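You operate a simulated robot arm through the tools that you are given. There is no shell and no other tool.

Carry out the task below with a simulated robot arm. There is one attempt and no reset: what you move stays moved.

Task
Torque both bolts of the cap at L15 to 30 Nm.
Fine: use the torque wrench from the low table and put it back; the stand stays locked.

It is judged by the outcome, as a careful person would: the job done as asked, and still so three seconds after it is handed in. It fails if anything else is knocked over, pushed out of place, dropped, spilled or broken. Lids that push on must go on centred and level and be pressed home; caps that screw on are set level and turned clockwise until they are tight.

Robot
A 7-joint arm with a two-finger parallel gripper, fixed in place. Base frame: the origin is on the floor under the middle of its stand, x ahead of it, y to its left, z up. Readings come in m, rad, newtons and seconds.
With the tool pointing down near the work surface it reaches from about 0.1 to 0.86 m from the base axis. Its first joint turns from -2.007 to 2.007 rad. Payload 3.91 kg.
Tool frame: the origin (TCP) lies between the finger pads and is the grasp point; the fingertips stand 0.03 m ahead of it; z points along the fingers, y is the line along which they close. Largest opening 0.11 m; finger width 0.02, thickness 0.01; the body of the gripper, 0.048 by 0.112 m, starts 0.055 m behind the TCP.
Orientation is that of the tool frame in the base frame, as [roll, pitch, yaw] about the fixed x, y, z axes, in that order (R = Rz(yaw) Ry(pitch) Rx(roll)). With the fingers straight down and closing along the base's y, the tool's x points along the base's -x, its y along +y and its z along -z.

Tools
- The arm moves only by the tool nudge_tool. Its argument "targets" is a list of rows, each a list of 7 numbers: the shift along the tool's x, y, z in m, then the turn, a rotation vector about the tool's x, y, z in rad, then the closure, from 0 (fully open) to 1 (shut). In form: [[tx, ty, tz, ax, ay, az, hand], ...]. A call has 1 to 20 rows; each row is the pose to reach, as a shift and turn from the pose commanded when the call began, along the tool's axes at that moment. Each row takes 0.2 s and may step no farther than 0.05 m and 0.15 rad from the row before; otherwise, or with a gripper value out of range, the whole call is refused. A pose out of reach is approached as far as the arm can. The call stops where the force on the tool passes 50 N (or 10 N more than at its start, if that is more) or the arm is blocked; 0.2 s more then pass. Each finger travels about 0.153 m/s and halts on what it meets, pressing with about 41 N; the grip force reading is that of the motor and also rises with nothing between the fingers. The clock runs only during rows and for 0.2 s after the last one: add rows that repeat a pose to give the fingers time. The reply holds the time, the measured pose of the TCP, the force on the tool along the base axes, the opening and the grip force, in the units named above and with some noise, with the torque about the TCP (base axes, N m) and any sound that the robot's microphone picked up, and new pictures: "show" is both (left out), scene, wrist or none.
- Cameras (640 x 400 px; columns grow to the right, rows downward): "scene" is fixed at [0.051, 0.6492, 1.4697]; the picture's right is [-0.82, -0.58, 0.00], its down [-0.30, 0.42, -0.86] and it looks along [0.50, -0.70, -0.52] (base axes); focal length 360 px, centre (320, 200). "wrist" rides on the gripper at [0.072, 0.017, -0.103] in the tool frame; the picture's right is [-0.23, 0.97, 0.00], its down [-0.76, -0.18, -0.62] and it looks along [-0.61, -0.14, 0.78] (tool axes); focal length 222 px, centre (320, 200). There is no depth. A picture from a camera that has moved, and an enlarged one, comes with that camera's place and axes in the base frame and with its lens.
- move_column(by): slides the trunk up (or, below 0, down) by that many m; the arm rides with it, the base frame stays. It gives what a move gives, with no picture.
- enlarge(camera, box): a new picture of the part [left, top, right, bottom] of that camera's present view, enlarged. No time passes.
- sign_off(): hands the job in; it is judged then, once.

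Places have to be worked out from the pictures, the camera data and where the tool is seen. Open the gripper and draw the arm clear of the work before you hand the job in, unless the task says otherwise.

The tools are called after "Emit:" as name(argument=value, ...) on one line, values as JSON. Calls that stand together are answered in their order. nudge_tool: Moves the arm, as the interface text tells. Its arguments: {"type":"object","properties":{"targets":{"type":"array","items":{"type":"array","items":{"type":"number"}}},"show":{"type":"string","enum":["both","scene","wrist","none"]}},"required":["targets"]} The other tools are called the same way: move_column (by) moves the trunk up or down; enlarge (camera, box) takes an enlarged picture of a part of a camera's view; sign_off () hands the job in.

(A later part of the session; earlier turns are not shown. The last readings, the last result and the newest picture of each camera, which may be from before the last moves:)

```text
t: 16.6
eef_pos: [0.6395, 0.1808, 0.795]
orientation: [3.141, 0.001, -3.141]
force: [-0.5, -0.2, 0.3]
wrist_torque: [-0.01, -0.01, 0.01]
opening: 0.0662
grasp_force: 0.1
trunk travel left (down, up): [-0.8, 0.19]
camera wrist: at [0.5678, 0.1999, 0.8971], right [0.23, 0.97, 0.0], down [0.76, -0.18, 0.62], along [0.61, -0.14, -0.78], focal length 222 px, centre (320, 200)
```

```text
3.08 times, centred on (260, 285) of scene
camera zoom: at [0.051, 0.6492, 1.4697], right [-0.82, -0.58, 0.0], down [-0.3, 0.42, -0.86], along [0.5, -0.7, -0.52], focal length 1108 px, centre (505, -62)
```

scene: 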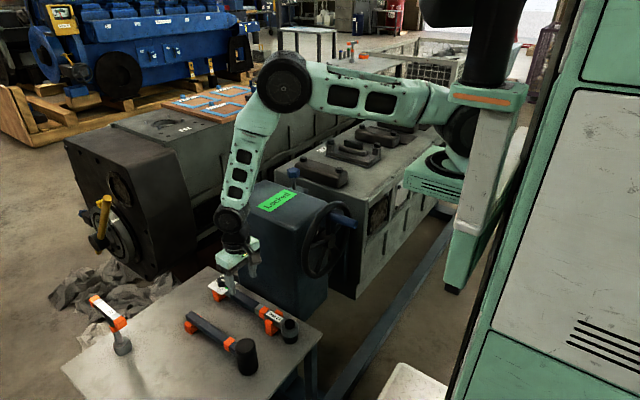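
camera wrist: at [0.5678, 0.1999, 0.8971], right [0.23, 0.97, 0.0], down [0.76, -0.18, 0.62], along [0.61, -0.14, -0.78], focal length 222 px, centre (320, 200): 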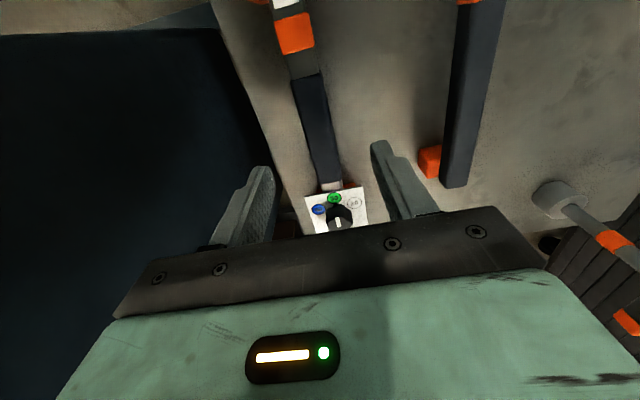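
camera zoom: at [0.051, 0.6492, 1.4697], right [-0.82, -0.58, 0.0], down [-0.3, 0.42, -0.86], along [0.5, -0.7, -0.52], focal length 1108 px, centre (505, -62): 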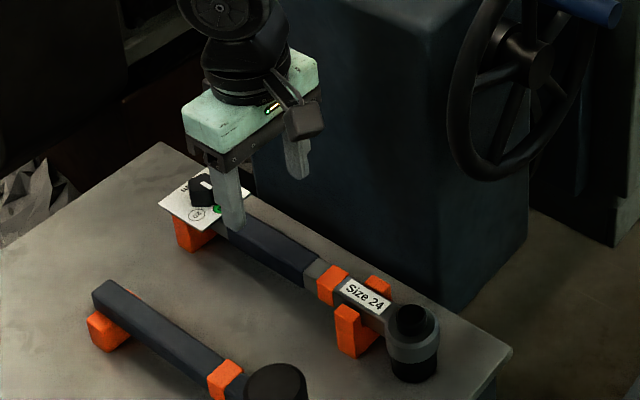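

The dark grip runs from x ≈ 0.595 to 0.69 and I am over its middle, about 1–2 mm off in y. I shift 1 mm, then descend to TCP z ≈ 0.713, which leaves the tips about 15 mm above the table.

Emit:
nudge_tool(targets=[[0, -0.001, 0.03, 0, 0, 0, 0.4], [0, -0.001, 0.06, 0, 0, 0, 0.45], [0, -0.001, 0.075, 0, 0, 0, 0.5], [0, -0.001, 0.082, 0, 0, 0, 0.5], [0, -0.001, 0.082, 0, 0, 0, 0.5]], show="both")

Emit:
enlarge(camera="wrist", box=[220, 60, 420, 220])

Emit:
enlarge(camera="scene", box=[190, 250, 318, 340])

```text
t: 17.8
eef_pos: [0.6402, 0.18, 0.7122]
orientation: [-3.14, 0.003, 3.141]
force: [-1.1, -0.1, 0.1]
wrist_torque: [-0.01, -0.04, 0.03]
opening: 0.0551
grasp_force: 0.0
trunk travel left (down, up): [-0.8, 0.19]
camera wrist: at [0.5683, 0.1989, 0.8148], right [0.23, 0.97, 0.0], down [0.76, -0.18, 0.62], along [0.61, -0.14, -0.78], focal length 222 px, centre (320, 200)
```

scene: 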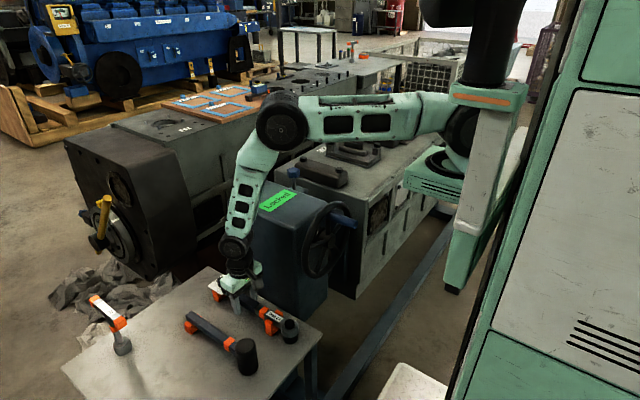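
wrist: 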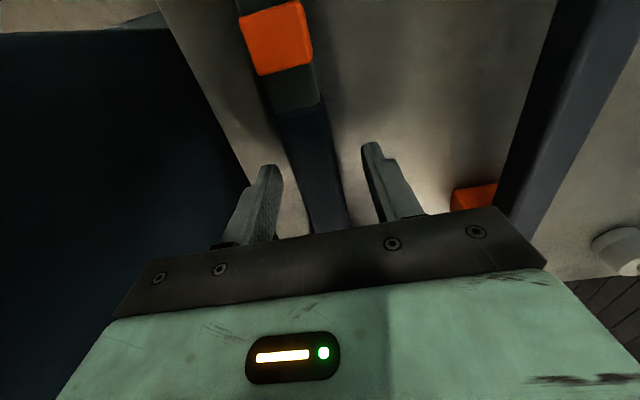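

```text
2.50 times, centred on (320, 140) of wrist
camera zoom: at [0.5683, 0.1989, 0.8148], right [0.23, 0.97, 0.0], down [0.76, -0.18, 0.62], along [0.61, -0.14, -0.78], focal length 555 px, centre (320, 350)
```

zoom: 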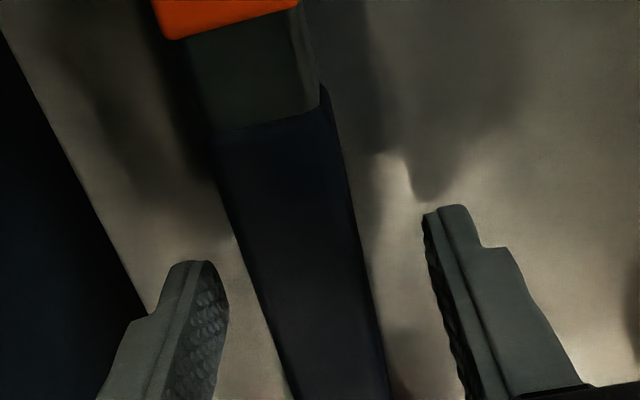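

```text
4.44 times, centred on (254, 295) of scene
camera zoom: at [0.051, 0.6492, 1.4697], right [-0.82, -0.58, 0.0], down [-0.3, 0.42, -0.86], along [0.5, -0.7, -0.52], focal length 1600 px, centre (613, -222)
```

zoom: 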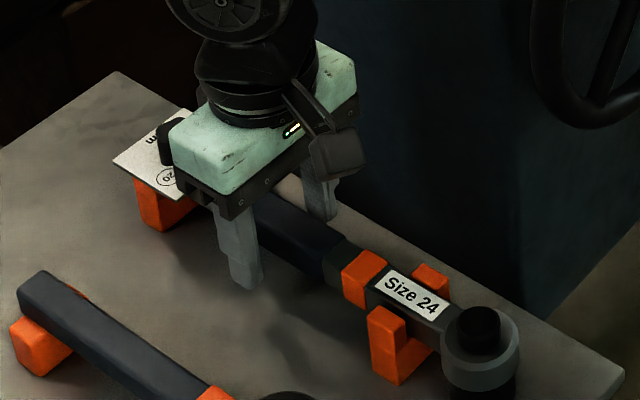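

The fingers straddle the grip clear of the table. I close on it.

Emit:
nudge_tool(targets=[[0, 0, 0, 0, 0, 0, 0.7], [0, 0, 0, 0, 0, 0, 0.85], [0, 0, 0, 0, 0, 0, 1.0], [0, 0, 0, 0, 0, 0, 1.0]], show="both")

Emit:
enlarge(camera="wrist", box=[220, 60, 420, 220])

```text
t: 18.8
eef_pos: [0.6398, 0.1807, 0.713]
orientation: [-3.141, 0.002, -3.141]
force: [0.5, -3.4, 1.0]
wrist_torque: [0.02, 0.34, 0.19]
opening: 0.0217
grasp_force: 41.5
trunk travel left (down, up): [-0.8, 0.19]
camera wrist: at [0.5683, 0.1986, 0.8148], right [0.23, 0.97, 0.0], down [0.76, -0.18, 0.62], along [0.61, -0.14, -0.78], focal length 222 px, centre (320, 200)
```

scene: 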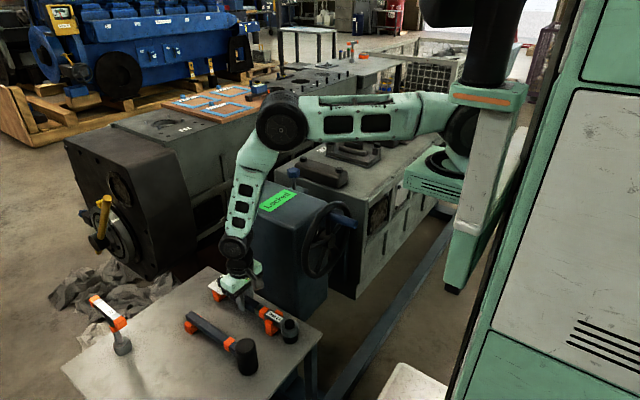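
wrist: 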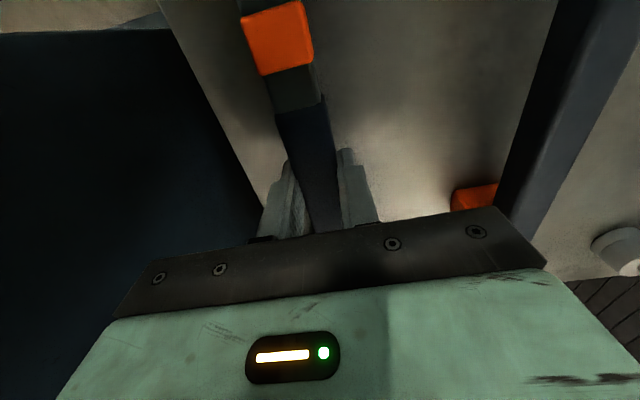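

```text
2.50 times, centred on (320, 140) of wrist
camera zoom: at [0.5683, 0.1986, 0.8148], right [0.23, 0.97, 0.0], down [0.76, -0.18, 0.62], along [0.61, -0.14, -0.78], focal length 555 px, centre (320, 350)
```

zoom: 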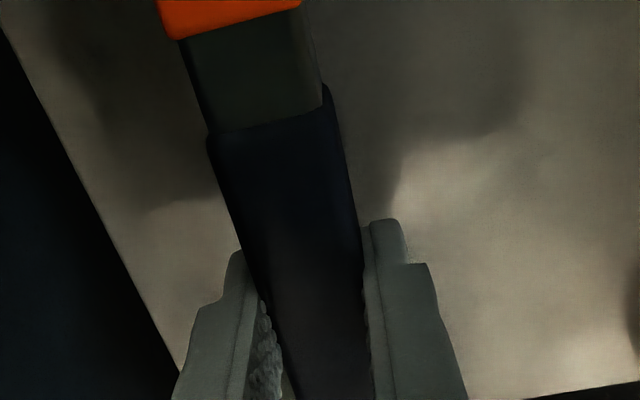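

The grip is firm at 0.0217 opening. I lift 3 cm and check that the wrench stays level.

Emit:
nudge_tool(targets=[[0, 0, -0.005, 0, 0, 0, 1.0], [0, 0, -0.012, 0, 0, 0, 1.0], [0, 0, -0.02, 0, 0, 0, 1.0], [0, 0, -0.03, 0, 0, 0, 1.0], [0, 0, -0.03, 0, 0, 0, 1.0]], show="both")

Emit:
enlarge(camera="wrist", box=[220, 0, 420, 220])

Emit:
enlarge(camera="scene", box=[190, 250, 318, 350])

```text
t: 20.0
eef_pos: [0.6404, 0.1814, 0.7419]
orientation: [-3.14, 0.0, 3.141]
force: [0.5, -0.5, -6.0]
wrist_torque: [-0.02, -0.33, 0.01]
opening: 0.0218
grasp_force: 41.0
trunk travel left (down, up): [-0.8, 0.19]
camera wrist: at [0.5685, 0.199, 0.8444], right [0.23, 0.97, 0.0], down [0.76, -0.18, 0.62], along [0.61, -0.14, -0.78], focal length 222 px, centre (320, 200)
```

scene: 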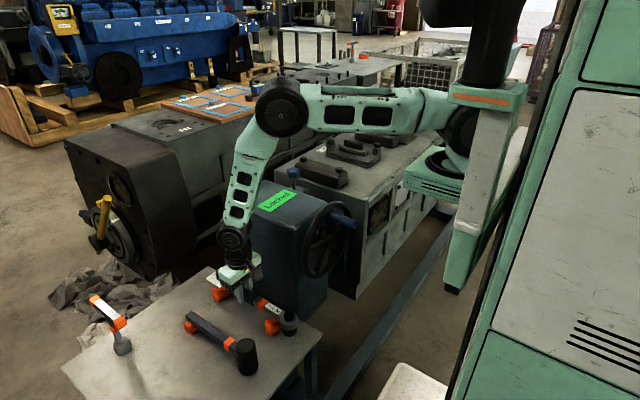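
wrist: 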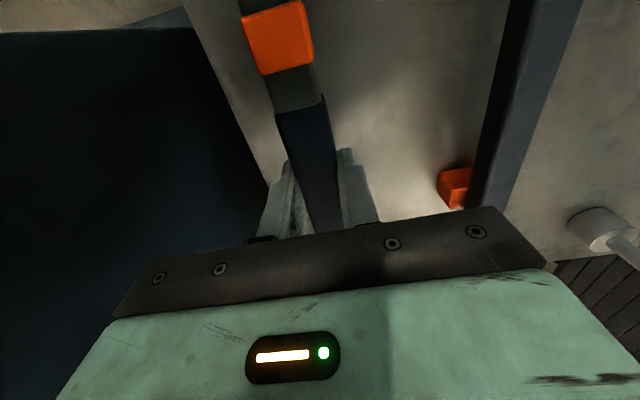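

```text
1.82 times, centred on (320, 110) of wrist
camera zoom: at [0.5685, 0.199, 0.8444], right [0.23, 0.97, 0.0], down [0.76, -0.18, 0.62], along [0.61, -0.14, -0.78], focal length 404 px, centre (320, 364)
```

zoom: 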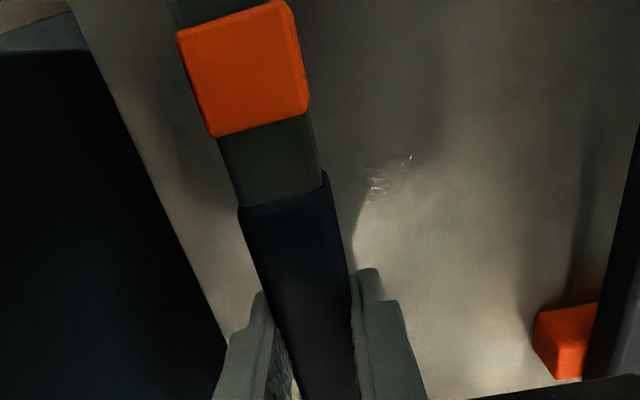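

```text
4.00 times, centred on (254, 300) of scene
camera zoom: at [0.051, 0.6492, 1.4697], right [-0.82, -0.58, 0.0], down [-0.3, 0.42, -0.86], along [0.5, -0.7, -0.52], focal length 1440 px, centre (584, -200)
```

zoom: 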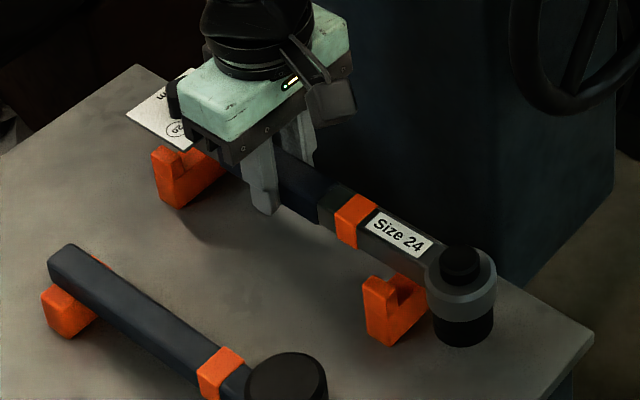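

The wrench weighs about 6 N and hangs level, with the socket about 0.162 m from the TCP toward -x. I lift it straight up to z ≈ 1.08 so it can pass over the stand.

Emit:
nudge_tool(targets=[[0, 0, -0.015, 0, 0, 0, 1.0], [0, 0, -0.045, 0, 0, 0, 1.0], [0, 0, -0.08, 0, 0, 0, 1.0], [0, 0, -0.115, 0, 0, 0, 1.0], [0, 0, -0.15, 0, 0, 0, 1.0], [0, 0, -0.185, 0, 0, 0, 1.0], [0, 0, -0.22, 0, 0, 0, 1.0], [0, 0, -0.255, 0, 0, 0, 1.0], [0, 0, -0.29, 0, 0, 0, 1.0], [0, 0, -0.32, 0, 0, 0, 1.0], [0, 0, -0.338, 0, 0, 0, 1.0], [0, 0, -0.338, 0, 0, 0, 1.0]], show="both")

```text
t: 22.6
eef_pos: [0.6399, 0.181, 1.081]
orientation: [3.141, 0.001, -3.141]
force: [0.2, -0.5, -6.0]
wrist_torque: [0.0, -0.33, -0.04]
opening: 0.0218
grasp_force: 40.9
trunk travel left (down, up): [-0.8, 0.19]
camera wrist: at [0.5675, 0.1988, 1.1828], right [0.23, 0.97, 0.0], down [0.76, -0.18, 0.62], along [0.61, -0.14, -0.78], focal length 222 px, centre (320, 200)
```

scene: 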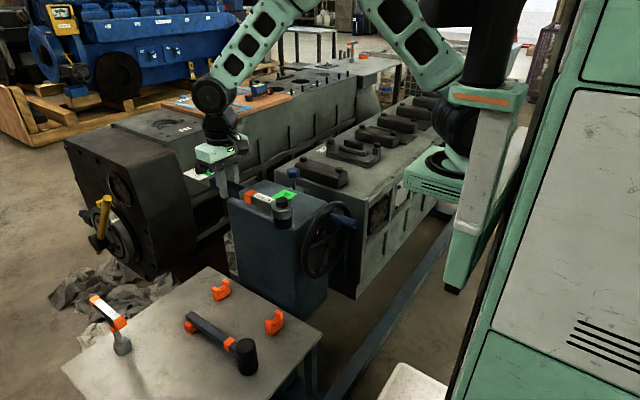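
wrist: 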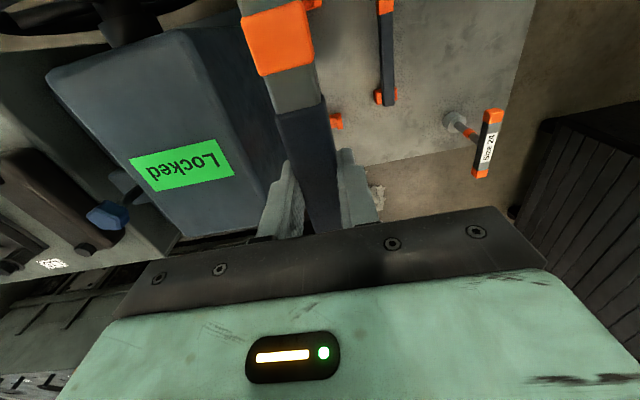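

Lifted cleanly. I enlarge the held wrench for a measurement of its socket and handle heights.

Emit:
enlarge(camera="scene", box=[180, 130, 308, 230])

Emit:
enlarge(camera="scene", box=[200, 265, 300, 345])

```text
4.00 times, centred on (244, 180) of scene
camera zoom: at [0.051, 0.6492, 1.4697], right [-0.82, -0.58, 0.0], down [-0.3, 0.42, -0.86], along [0.5, -0.7, -0.52], focal length 1440 px, centre (624, 280)
```

zoom: 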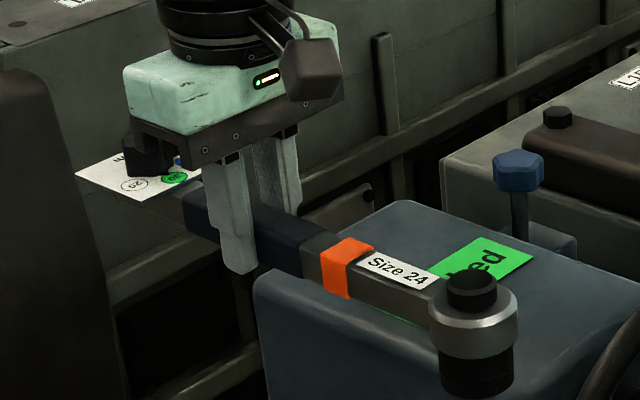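

```text
5.00 times, centred on (250, 305) of scene
camera zoom: at [0.051, 0.6492, 1.4697], right [-0.82, -0.58, 0.0], down [-0.3, 0.42, -0.86], along [0.5, -0.7, -0.52], focal length 1800 px, centre (670, -325)
```

zoom: 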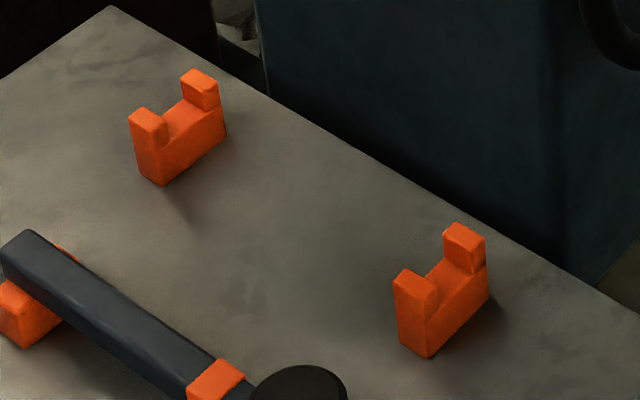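

The socket bottom sits about 0.05 m below the TCP and its axis about 0.162 m from it. For L15 the head must point away from the base, so I carry the wrench over the stand at height while turning the hand clockwise.

Emit:
nudge_tool(targets=[[0, -0.015, 0, 0, 0, 0.06, 1.0], [0, -0.04, -0.005, 0, 0, 0.18, 1.0], [0, -0.065, -0.01, 0, 0, 0.3, 1.0], [0, -0.09, -0.015, 0, 0, 0.42, 1.0], [0, -0.115, -0.02, 0, 0, 0.54, 1.0], [0, -0.14, -0.02, 0, 0, 0.66, 1.0], [0, -0.165, -0.02, 0, 0, 0.78, 1.0], [0, -0.19, -0.02, 0, 0, 0.9, 1.0], [0, -0.215, -0.02, 0, 0, 1.02, 1.0], [0, -0.24, -0.02, 0, 0, 1.14, 1.0], [0, -0.265, -0.02, 0, 0, 1.26, 1.0], [0, -0.29, -0.02, 0, 0, 1.38, 1.0], [0, -0.315, -0.02, 0, 0, 1.5, 1.0], [0, -0.34, -0.02, 0, 0, 1.57, 1.0]], show="both")

```text
t: 25.6
eef_pos: [0.6402, -0.1582, 1.1004]
orientation: [3.14, 0.002, 1.572]
force: [1.0, 0.6, -5.9]
wrist_torque: [-0.37, 0.03, 0.01]
opening: 0.0221
grasp_force: 40.9
trunk travel left (down, up): [-0.8, 0.19]
camera wrist: at [0.6585, -0.0851, 1.2021], right [0.97, -0.23, 0.0], down [-0.18, -0.76, 0.62], along [-0.14, -0.61, -0.78], focal length 222 px, centre (320, 200)
```

scene: 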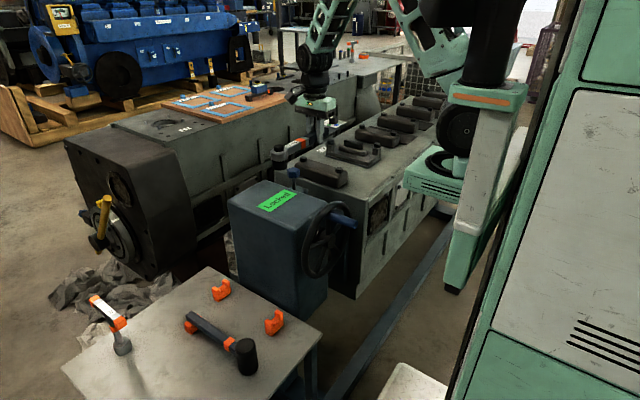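
wrist: 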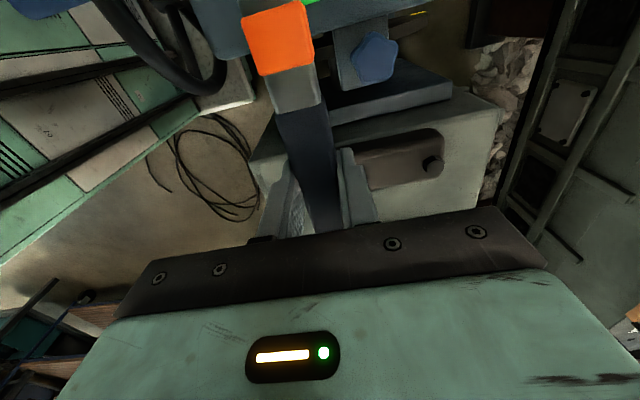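

The turn works with no reach trouble so far (yaw 1.57). I continue to about (0.624, -0.421, 1.08) with the handle pointing back toward the base, which puts the socket near above bolt 1.

Emit:
nudge_tool(targets=[[-0.0188, -0.0011, 0, 0, 0, 0.08, 1.0], [-0.0376, -0.0022, 0, 0, 0, 0.21, 1.0], [-0.0564, -0.0033, 0, 0, 0, 0.34, 1.0], [-0.0752, -0.0044, 0, 0, 0, 0.47, 1.0], [-0.094, -0.0055, 0, 0, 0, 0.6, 1.0], [-0.1128, -0.0066, 0, 0, 0, 0.73, 1.0], [-0.1316, -0.0077, 0, 0, 0, 0.86, 1.0], [-0.1504, -0.0088, 0, 0, 0, 0.99, 1.0], [-0.1692, -0.01, 0, 0, 0, 1.12, 1.0], [-0.188, -0.0111, 0, 0, 0, 1.25, 1.0], [-0.2068, -0.0122, 0, 0, 0, 1.38, 1.0], [-0.2256, -0.0133, 0.005, 0, 0, 1.51, 1.0], [-0.2444, -0.0148, 0.01, 0, 0, 1.64, 1.0], [-0.263, -0.016, 0.02, 0, 0, 1.781, 1.0], [-0.263, -0.016, 0.02, 0, 0, 1.781, 1.0]], show="both")

Emit:
enlarge(camera="scene", box=[280, 90, 408, 190])

```text
t: 28.8
eef_pos: [0.6265, -0.4218, 1.0805]
orientation: [3.141, 0.0, -0.211]
force: [0.5, -0.7, -6.2]
wrist_torque: [0.1, 0.32, 0.02]
opening: 0.0217
grasp_force: 41.0
trunk travel left (down, up): [-0.8, 0.19]
camera wrist: at [0.6926, -0.4524, 1.1827], right [-0.43, -0.9, 0.0], down [-0.71, 0.33, 0.62], along [-0.56, 0.27, -0.78], focal length 222 px, centre (320, 200)
```

scene: 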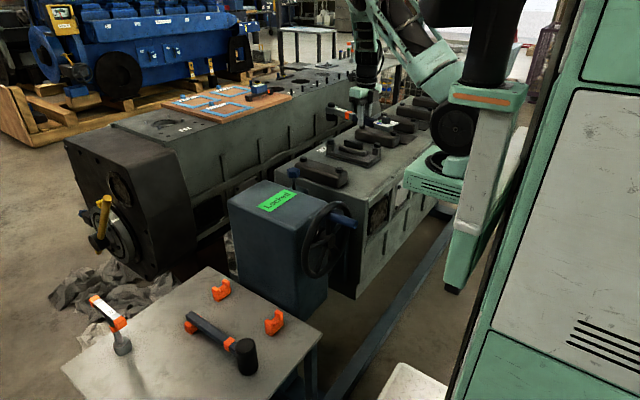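
wrist: 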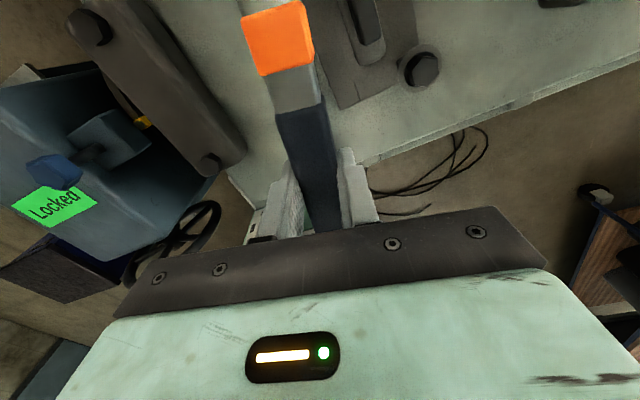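

```text
4.00 times, centred on (344, 140) of scene
camera zoom: at [0.051, 0.6492, 1.4697], right [-0.82, -0.58, 0.0], down [-0.3, 0.42, -0.86], along [0.5, -0.7, -0.52], focal length 1440 px, centre (224, 440)
```

zoom: 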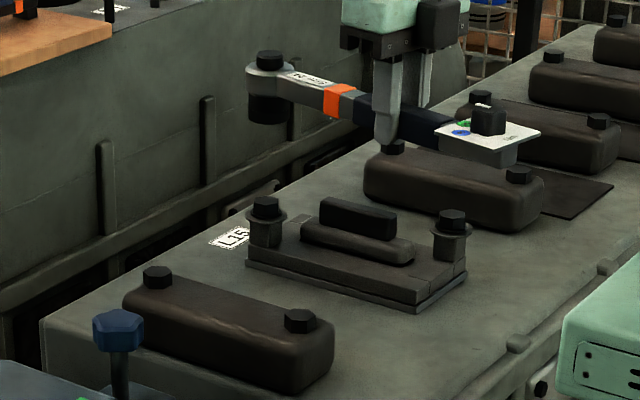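

The head now hangs near above bolt 1. I take finer enlargements of the bolts and the head to align them precisely.

Emit:
enlarge(camera="scene", box=[318, 95, 382, 151])

Emit:
enlarge(camera="wrist", box=[320, 0, 480, 120])

Emit:
enlarge(camera="wrist", box=[40, 0, 260, 180])

```text
7.14 times, centred on (350, 123) of scene
camera zoom: at [0.051, 0.6492, 1.4697], right [-0.82, -0.58, 0.0], down [-0.3, 0.42, -0.86], along [0.5, -0.7, -0.52], focal length 2571 px, centre (106, 750)
```

zoom: 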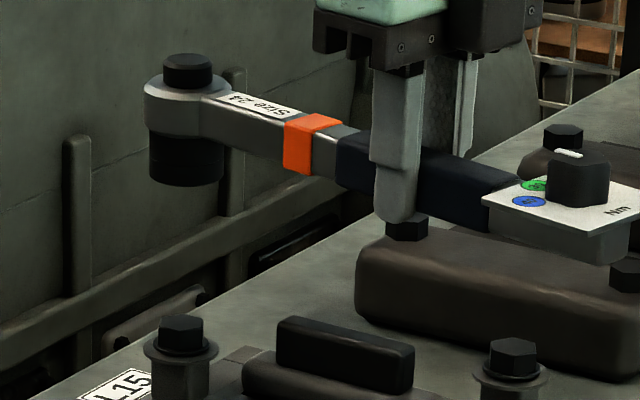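

```text
3.33 times, centred on (400, 60) of wrist
camera zoom: at [0.6926, -0.4524, 1.1827], right [-0.43, -0.9, 0.0], down [-0.71, 0.33, 0.62], along [-0.56, 0.27, -0.78], focal length 740 px, centre (53, 667)
```

zoom: 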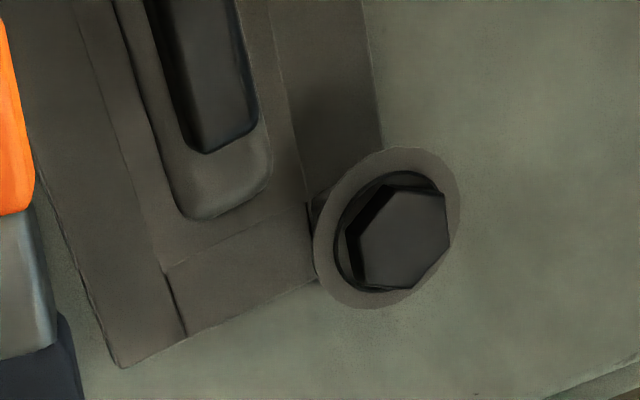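

```text
2.22 times, centred on (150, 90) of wrist
camera zoom: at [0.6926, -0.4524, 1.1827], right [-0.43, -0.9, 0.0], down [-0.71, 0.33, 0.62], along [-0.56, 0.27, -0.78], focal length 494 px, centre (698, 444)
```

zoom: 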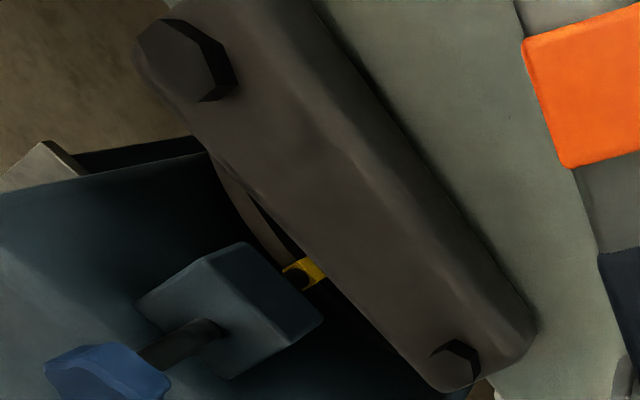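

Using both cameras, bolt 2's top is at (0.618, -0.5265, 0.9435). Bolt 1, at the same height, is about (0.781, -0.452), a few mm from the socket axis. I shift by that much and lower until the socket is about 12 mm above bolt 1.

Emit:
nudge_tool(targets=[[-0.002, -0.002, 0.02, 0, 0, 0, 1.0], [-0.004, -0.0043, 0.04, 0, 0, 0, 1.0], [-0.004, -0.0043, 0.06, 0, 0, 0, 1.0], [-0.004, -0.0043, 0.075, 0, 0, 0, 1.0], [-0.004, -0.0043, 0.075, 0, 0, 0, 1.0]], show="both")

Emit:
enlarge(camera="scene", box=[316, 115, 364, 151])

Emit:
enlarge(camera="scene", box=[300, 100, 420, 180])

```text
t: 30.0
eef_pos: [0.6226, -0.4168, 1.0035]
orientation: [3.141, 0.0, -0.209]
force: [-0.1, -0.1, -6.2]
wrist_torque: [0.05, 0.32, -0.01]
opening: 0.0218
grasp_force: 40.8
trunk travel left (down, up): [-0.8, 0.19]
camera wrist: at [0.6896, -0.4476, 1.1071], right [-0.42, -0.91, 0.0], down [-0.71, 0.33, 0.62], along [-0.56, 0.26, -0.78], focal length 222 px, centre (320, 200)
```

scene: 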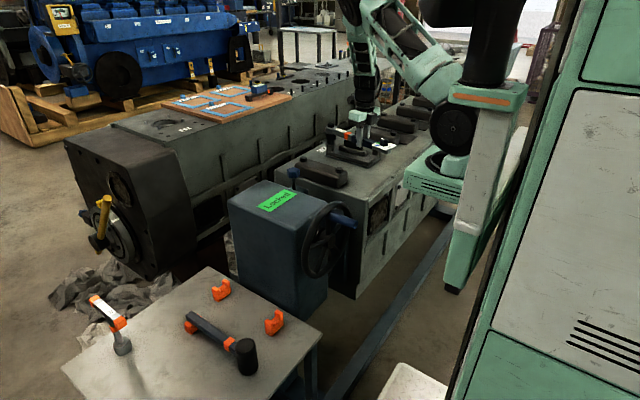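
wrist: 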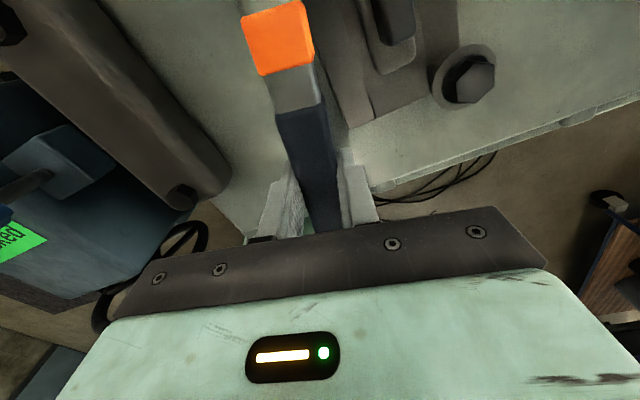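

```text
11.11 times, centred on (340, 133) of scene
camera zoom: at [0.051, 0.6492, 1.4697], right [-0.82, -0.58, 0.0], down [-0.3, 0.42, -0.86], along [0.5, -0.7, -0.52], focal length 4000 px, centre (98, 944)
```

zoom: 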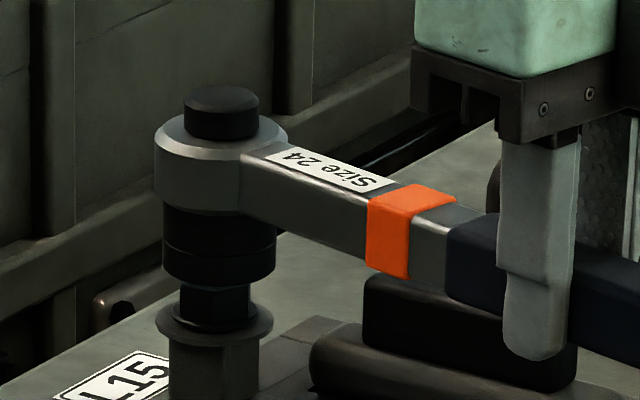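

```text
5.00 times, centred on (360, 140) of scene
camera zoom: at [0.051, 0.6492, 1.4697], right [-0.82, -0.58, 0.0], down [-0.3, 0.42, -0.86], along [0.5, -0.7, -0.52], focal length 1800 px, centre (120, 500)
```

zoom: 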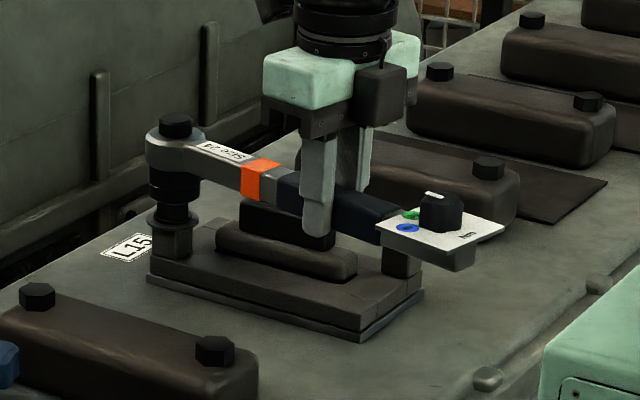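

In the enlarged view the socket axis is about 2 mm off the bolt axis, toward +x. I correct that and lower in small steps while watching the force.

Emit:
nudge_tool(targets=[[0.002, -0.0004, 0, 0, 0, 0, 1.0], [0.002, -0.0004, 0.004, 0, 0, 0, 1.0], [0.002, -0.0004, 0.007, 0, 0, 0, 1.0], [0.002, -0.0004, 0.01, 0, 0, 0, 1.0], [0.002, -0.0004, 0.01, 0, 0, 0, 1.0]], show="scene")

Emit:
enlarge(camera="scene", box=[316, 115, 364, 151])

```text
t: 31.2
eef_pos: [0.624, -0.4173, 0.994]
orientation: [3.142, -0.002, -0.21]
force: [1.8, -1.5, -3.1]
wrist_torque: [-0.08, -0.13, -0.16]
opening: 0.0218
grasp_force: 41.6
trunk travel left (down, up): [-0.8, 0.19]
```

scene: 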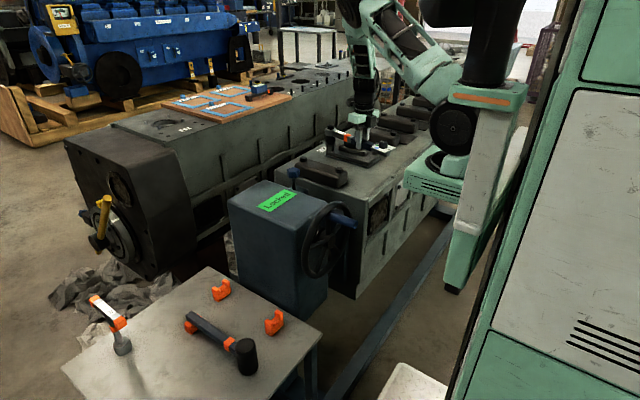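

```text
11.11 times, centred on (340, 133) of scene
camera zoom: at [0.051, 0.6492, 1.4697], right [-0.82, -0.58, 0.0], down [-0.3, 0.42, -0.86], along [0.5, -0.7, -0.52], focal length 4000 px, centre (98, 944)
```

zoom: 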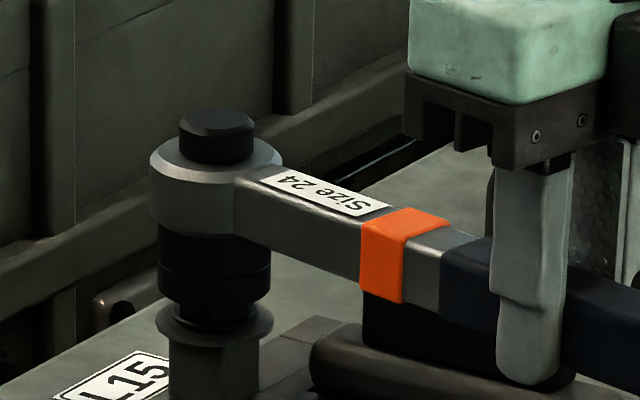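

Contact: the z force eased by 3 N, and the socket now sits centred on the bolt head (both at column ~214). I press down a further 3 mm gently to see whether it slips over the hex.

Emit:
nudge_tool(targets=[[0, 0, 0.001, 0, 0, 0, 1.0], [0, 0, 0.002, 0, 0, 0, 1.0], [0, 0, 0.003, 0, 0, 0, 1.0], [0, 0, 0.003, 0, 0, 0, 1.0]], show="scene")

Emit:
enlarge(camera="scene", box=[316, 115, 364, 151])

```text
t: 32.2
eef_pos: [0.6241, -0.4174, 0.9921]
orientation: [-3.141, 0.0, -0.21]
force: [3.2, -6.3, -4.2]
wrist_torque: [-0.27, -0.14, -0.8]
opening: 0.0217
grasp_force: 40.9
trunk travel left (down, up): [-0.8, 0.19]
```

scene: 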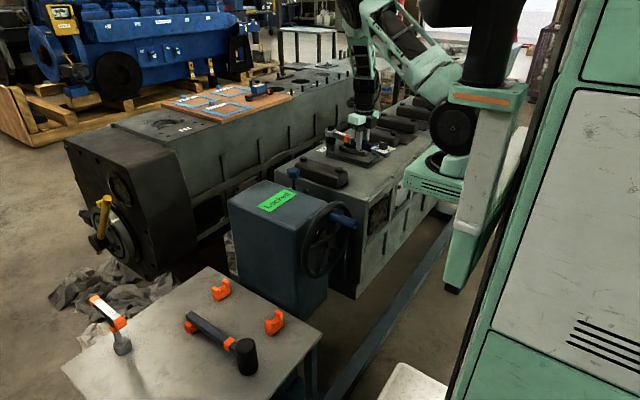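

```text
11.11 times, centred on (340, 133) of scene
camera zoom: at [0.051, 0.6492, 1.4697], right [-0.82, -0.58, 0.0], down [-0.3, 0.42, -0.86], along [0.5, -0.7, -0.52], focal length 4000 px, centre (98, 944)
```

zoom: 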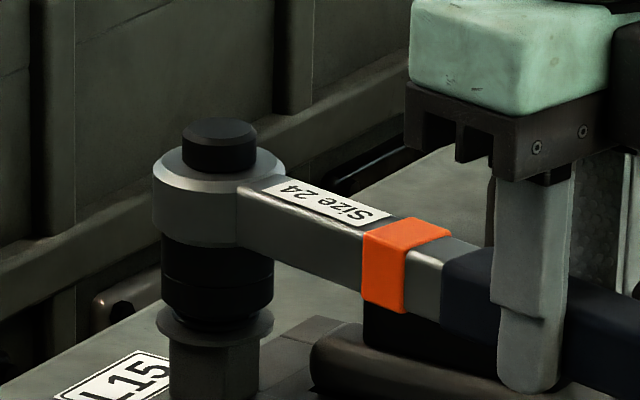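

The socket is sliding down around the head, but there is a side force of about (3, -6) N at the head. That means it sits about 1–2 mm off; I shift that way to relieve it and press slightly further.

Emit:
nudge_tool(targets=[[0.0005, 0.0007, 0, 0, 0, 0, 1.0], [0.001, 0.0014, 0, 0, 0, 0, 1.0], [0.001, 0.0014, 0.001, 0, 0, 0, 1.0], [0.001, 0.0014, 0.002, 0, 0, 0, 1.0], [0.001, 0.0014, 0.002, 0, 0, 0, 1.0]], show="scene")

Emit:
enlarge(camera="scene", box=[316, 115, 364, 151])

```text
t: 33.4
eef_pos: [0.6239, -0.4193, 0.9897]
orientation: [3.141, -0.002, -0.209]
force: [-0.2, 0.2, -6.2]
wrist_torque: [0.04, 0.31, 0.0]
opening: 0.0218
grasp_force: 41.1
trunk travel left (down, up): [-0.8, 0.19]
```

scene: 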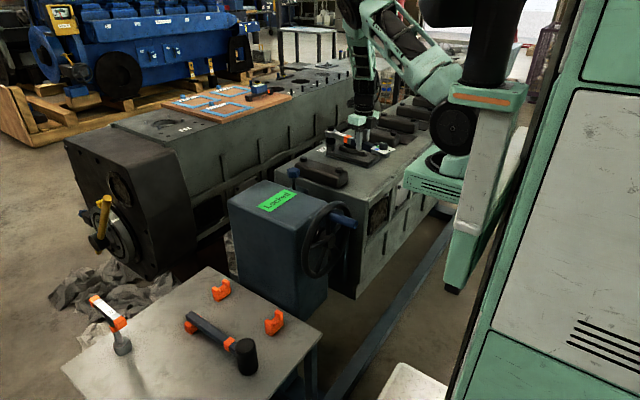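

```text
11.11 times, centred on (340, 133) of scene
camera zoom: at [0.051, 0.6492, 1.4697], right [-0.82, -0.58, 0.0], down [-0.3, 0.42, -0.86], along [0.5, -0.7, -0.52], focal length 4000 px, centre (98, 944)
```

zoom: 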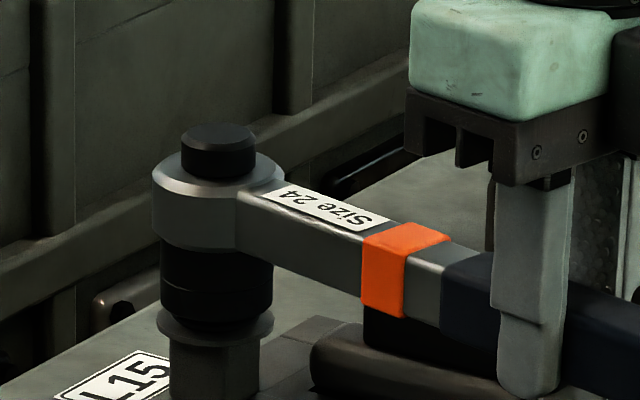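

The side force is gone and the socket hangs freely around the head. I lower in 2 mm steps to seat it.

Emit:
nudge_tool(targets=[[0, 0, 0.002, 0, 0, 0, 1.0], [0, 0, 0.004, 0, 0, 0, 1.0], [0, 0, 0.006, 0, 0, 0, 1.0], [0, 0, 0.006, 0, 0, 0, 1.0]], show="scene")

Emit:
enlarge(camera="scene", box=[316, 115, 364, 151])

```text
t: 34.4
eef_pos: [0.6248, -0.4184, 0.9857]
orientation: [3.139, -0.003, -0.209]
force: [1.0, -1.4, 4.8]
wrist_torque: [-0.3, -1.28, -0.1]
opening: 0.0222
grasp_force: 41.1
trunk travel left (down, up): [-0.8, 0.19]
```

scene: 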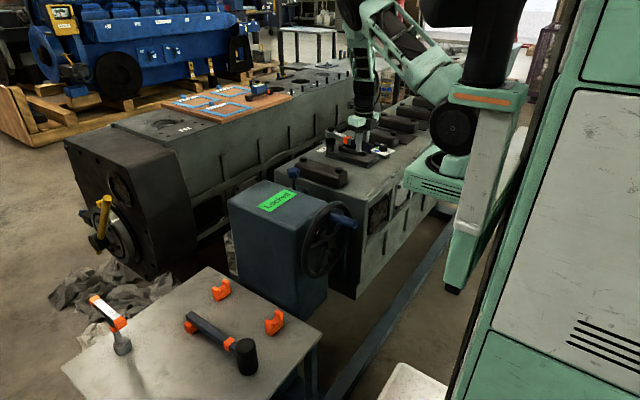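

```text
11.11 times, centred on (340, 133) of scene
camera zoom: at [0.051, 0.6492, 1.4697], right [-0.82, -0.58, 0.0], down [-0.3, 0.42, -0.86], along [0.5, -0.7, -0.52], focal length 4000 px, centre (98, 944)
```

zoom: 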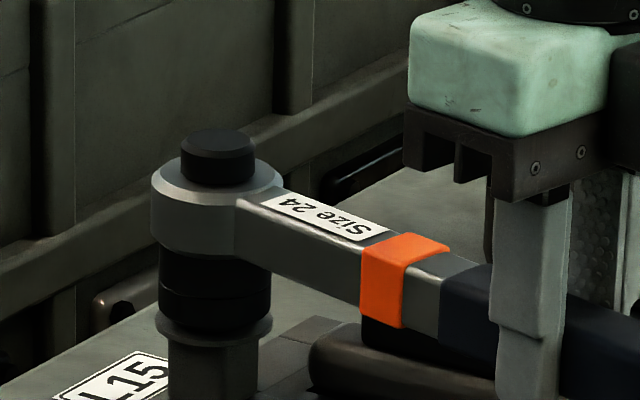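

Now there is about 11 N upward contact and the socket has gone down about 10 mm over the head, so it is seated. I ease the pressure 1 mm and begin turning clockwise about the bolt axis in small steps, listening for a click.

Emit:
nudge_tool(targets=[[0, 0, -0.001, 0, 0, 0, 1.0], [0.0, -0.0032, -0.001, 0, 0, 0.02, 1.0], [0.0001, -0.0065, -0.001, 0, 0, 0.04, 1.0], [0.0003, -0.0097, -0.001, 0, 0, 0.06, 1.0], [0.0005, -0.0129, -0.001, 0, 0, 0.08, 1.0]], show="scene")

Emit:
enlarge(camera="scene", box=[310, 110, 400, 170])

```text
t: 35.6
eef_pos: [0.6274, -0.4061, 0.9847]
orientation: [-3.141, 0.0, -0.29]
force: [-1.1, -2.5, -0.9]
wrist_torque: [-0.21, -0.39, 0.23]
opening: 0.0219
grasp_force: 40.6
trunk travel left (down, up): [-0.8, 0.19]
```

scene: 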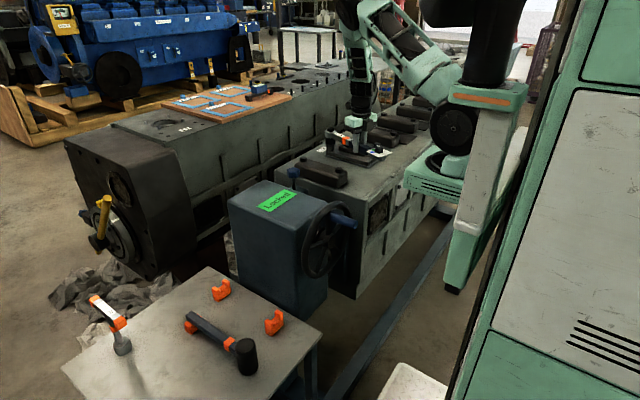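

```text
6.67 times, centred on (355, 140) of scene
camera zoom: at [0.051, 0.6492, 1.4697], right [-0.82, -0.58, 0.0], down [-0.3, 0.42, -0.86], along [0.5, -0.7, -0.52], focal length 2400 px, centre (87, 600)
```

zoom: 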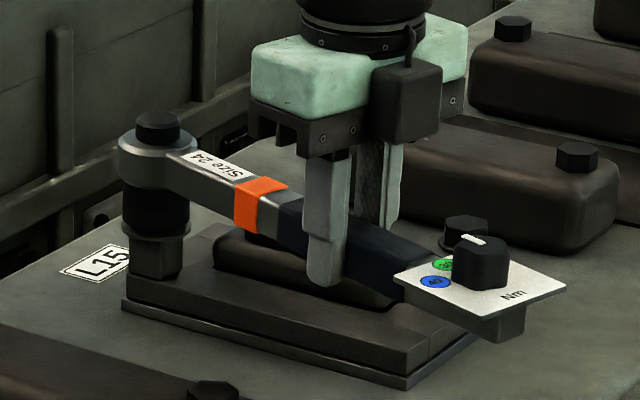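

It turns with only a few newtons so far and no sound. I continue clockwise another 0.2 rad.

Emit:
nudge_tool(targets=[[0.0001, -0.0065, 0, 0, 0, 0.04, 1.0], [0.0005, -0.0129, 0, 0, 0, 0.08, 1.0], [0.0012, -0.0194, 0, 0, 0, 0.12, 1.0], [0.0021, -0.0258, 0, 0, 0, 0.16, 1.0], [0.0032, -0.0321, 0, 0, 0, 0.2, 1.0]], show="scene")

Emit:
enlarge(camera="scene", box=[310, 110, 400, 170])

```text
t: 36.8
eef_pos: [0.6406, -0.3756, 0.9856]
orientation: [-3.14, 0.0, -0.491]
force: [2.2, -4.3, -6.9]
wrist_torque: [0.05, 0.32, 0.31]
opening: 0.0216
grasp_force: 41.1
trunk travel left (down, up): [-0.8, 0.19]
```

scene: 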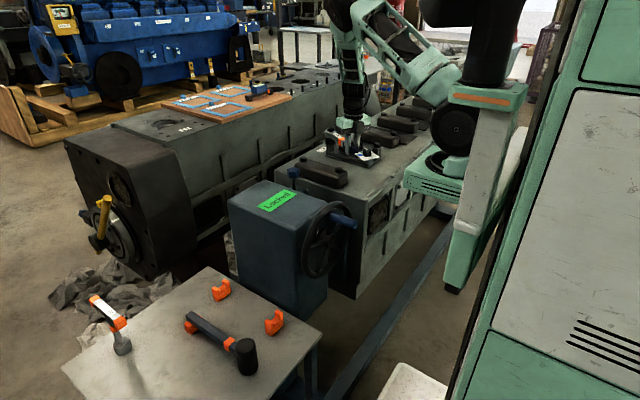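

```text
6.67 times, centred on (355, 140) of scene
camera zoom: at [0.051, 0.6492, 1.4697], right [-0.82, -0.58, 0.0], down [-0.3, 0.42, -0.86], along [0.5, -0.7, -0.52], focal length 2400 px, centre (87, 600)
```

zoom: 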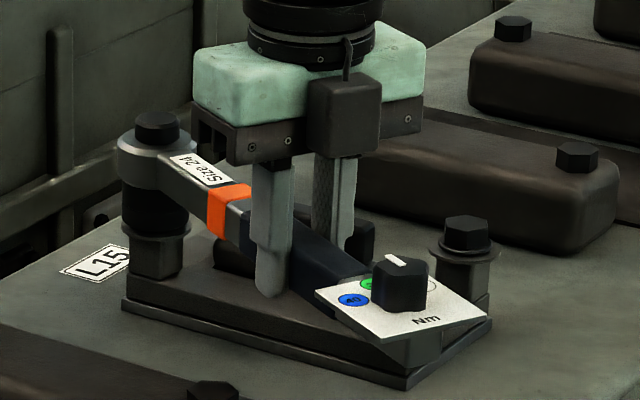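

Still no click, and the downward contact has gone (z force back to pure weight). I lower 2 mm to keep the socket fully on the head, then check.

Emit:
nudge_tool(targets=[[0, 0, 0.001, 0, 0, 0, 1.0], [0, 0, 0.002, 0, 0, 0, 1.0], [0, 0, 0.003, 0, 0, 0, 1.0], [0, 0, 0.003, 0, 0, 0, 1.0]], show="scene")

Emit:
enlarge(camera="scene", box=[316, 115, 364, 151])

```text
t: 37.8
eef_pos: [0.6393, -0.3771, 0.9826]
orientation: [3.14, 0.0, -0.488]
force: [-0.8, -1.1, 3.9]
wrist_torque: [-0.7, -1.09, 0.5]
opening: 0.0219
grasp_force: 41.0
trunk travel left (down, up): [-0.8, 0.19]
```

scene: 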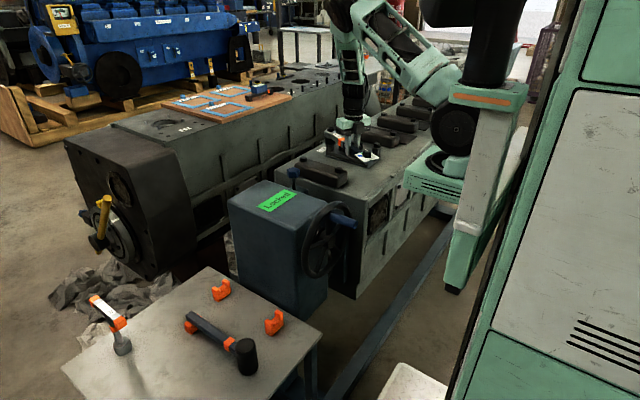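

```text
11.11 times, centred on (340, 133) of scene
camera zoom: at [0.051, 0.6492, 1.4697], right [-0.82, -0.58, 0.0], down [-0.3, 0.42, -0.86], along [0.5, -0.7, -0.52], focal length 4000 px, centre (98, 944)
```

zoom: 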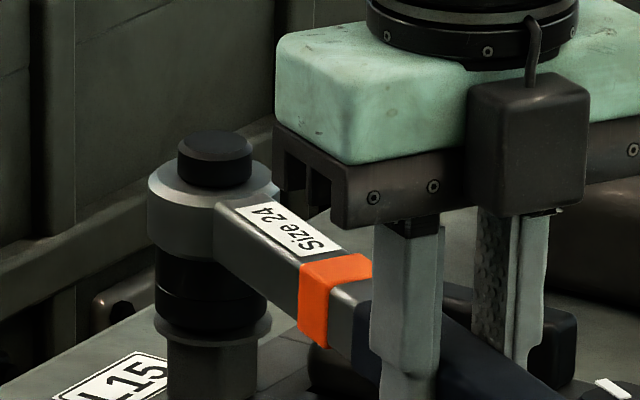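

The socket is now down almost on the washer with about 10 N of contact. I continue the clockwise turn by 0.24 rad.

Emit:
nudge_tool(targets=[[0.0001, -0.0065, -0.001, 0, 0, 0.04, 1.0], [0.0005, -0.0129, -0.001, 0, 0, 0.08, 1.0], [0.0012, -0.0194, -0.001, 0, 0, 0.12, 1.0], [0.0021, -0.0258, -0.001, 0, 0, 0.16, 1.0], [0.0032, -0.0321, -0.001, 0, 0, 0.2, 1.0], [0.0046, -0.0384, -0.001, 0, 0, 0.24, 1.0]], show="both")

Emit:
enlarge(camera="scene", box=[300, 110, 400, 170])

```text
t: 39.2
eef_pos: [0.6615, -0.3464, 0.9831]
orientation: [3.141, 0.001, -0.73]
force: [2.0, -5.6, -5.6]
wrist_torque: [-0.03, 0.1, 0.88]
opening: 0.0217
grasp_force: 41.3
trunk travel left (down, up): [-0.8, 0.19]
camera wrist: at [0.7051, -0.4045, 1.0857], right [-0.82, -0.57, 0.0], down [-0.45, 0.64, 0.62], along [-0.36, 0.51, -0.78], focal length 222 px, centre (320, 200)
```

scene: 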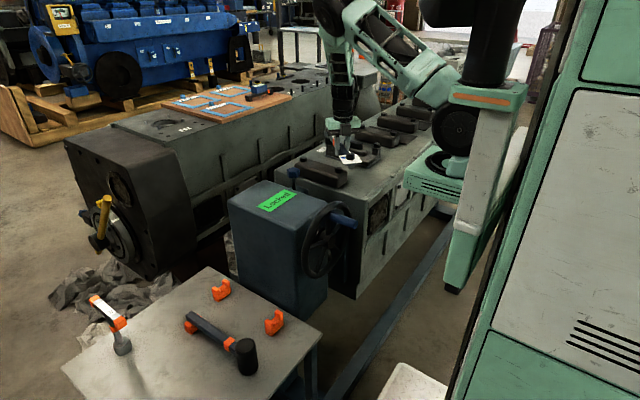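
wrist: 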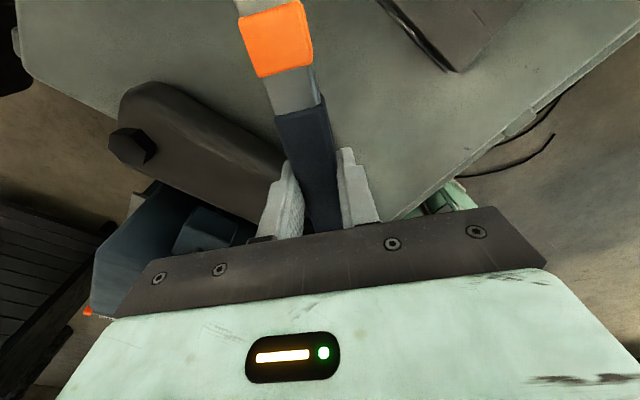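

```text
6.40 times, centred on (350, 140) of scene
camera zoom: at [0.051, 0.6492, 1.4697], right [-0.82, -0.58, 0.0], down [-0.3, 0.42, -0.86], along [0.5, -0.7, -0.52], focal length 2304 px, centre (128, 584)
```

zoom: 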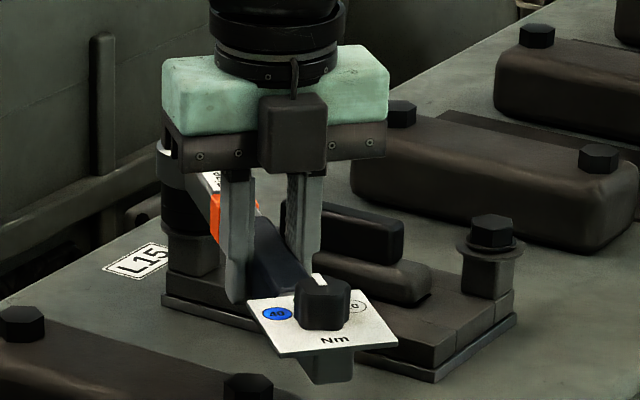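

Resistance about the bolt has risen from roughly 0.7 to 1.3 Nm by force and torque readings, and there is no click yet. The handle still clears the neighbouring cap, so I continue 0.2 rad.

Emit:
nudge_tool(targets=[[0.0001, -0.0065, 0, 0, 0, 0.04, 1.0], [0.0005, -0.0129, 0, 0, 0, 0.08, 1.0], [0.0012, -0.0194, 0, 0, 0, 0.12, 1.0], [0.0021, -0.0258, 0, 0, 0, 0.16, 1.0], [0.0032, -0.0321, 0, 0, 0, 0.2, 1.0]], show="both")

Emit:
enlarge(camera="scene", box=[300, 110, 400, 170])

```text
t: 40.4
eef_pos: [0.6853, -0.3224, 0.9827]
orientation: [-3.141, 0.003, -0.93]
force: [0.8, -1.0, -6.4]
wrist_torque: [0.2, 0.22, -0.11]
opening: 0.0219
grasp_force: 40.9
trunk travel left (down, up): [-0.8, 0.19]
camera wrist: at [0.716, -0.3895, 1.0858], right [-0.92, -0.4, 0.0], down [-0.31, 0.72, 0.62], along [-0.25, 0.57, -0.78], focal length 222 px, centre (320, 200)
```

scene: 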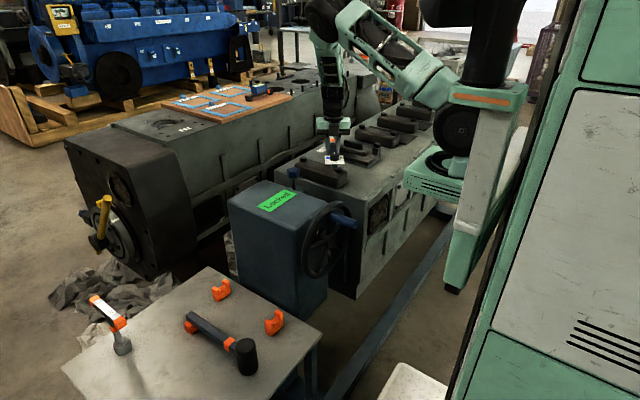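
wrist: 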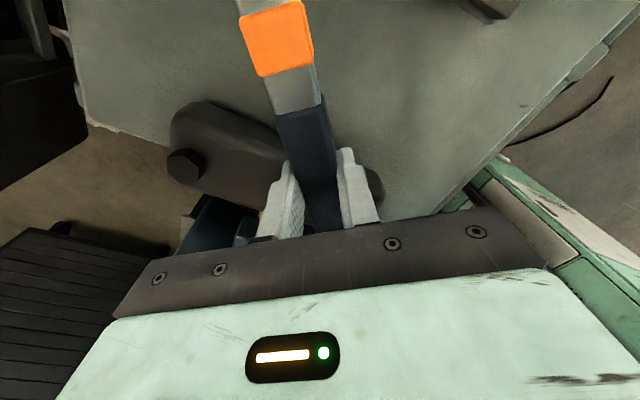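

```text
6.40 times, centred on (350, 140) of scene
camera zoom: at [0.051, 0.6492, 1.4697], right [-0.82, -0.58, 0.0], down [-0.3, 0.42, -0.86], along [0.5, -0.7, -0.52], focal length 2304 px, centre (128, 584)
```

zoom: 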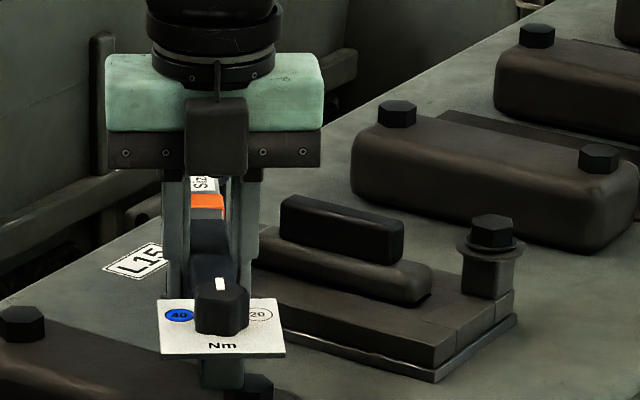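

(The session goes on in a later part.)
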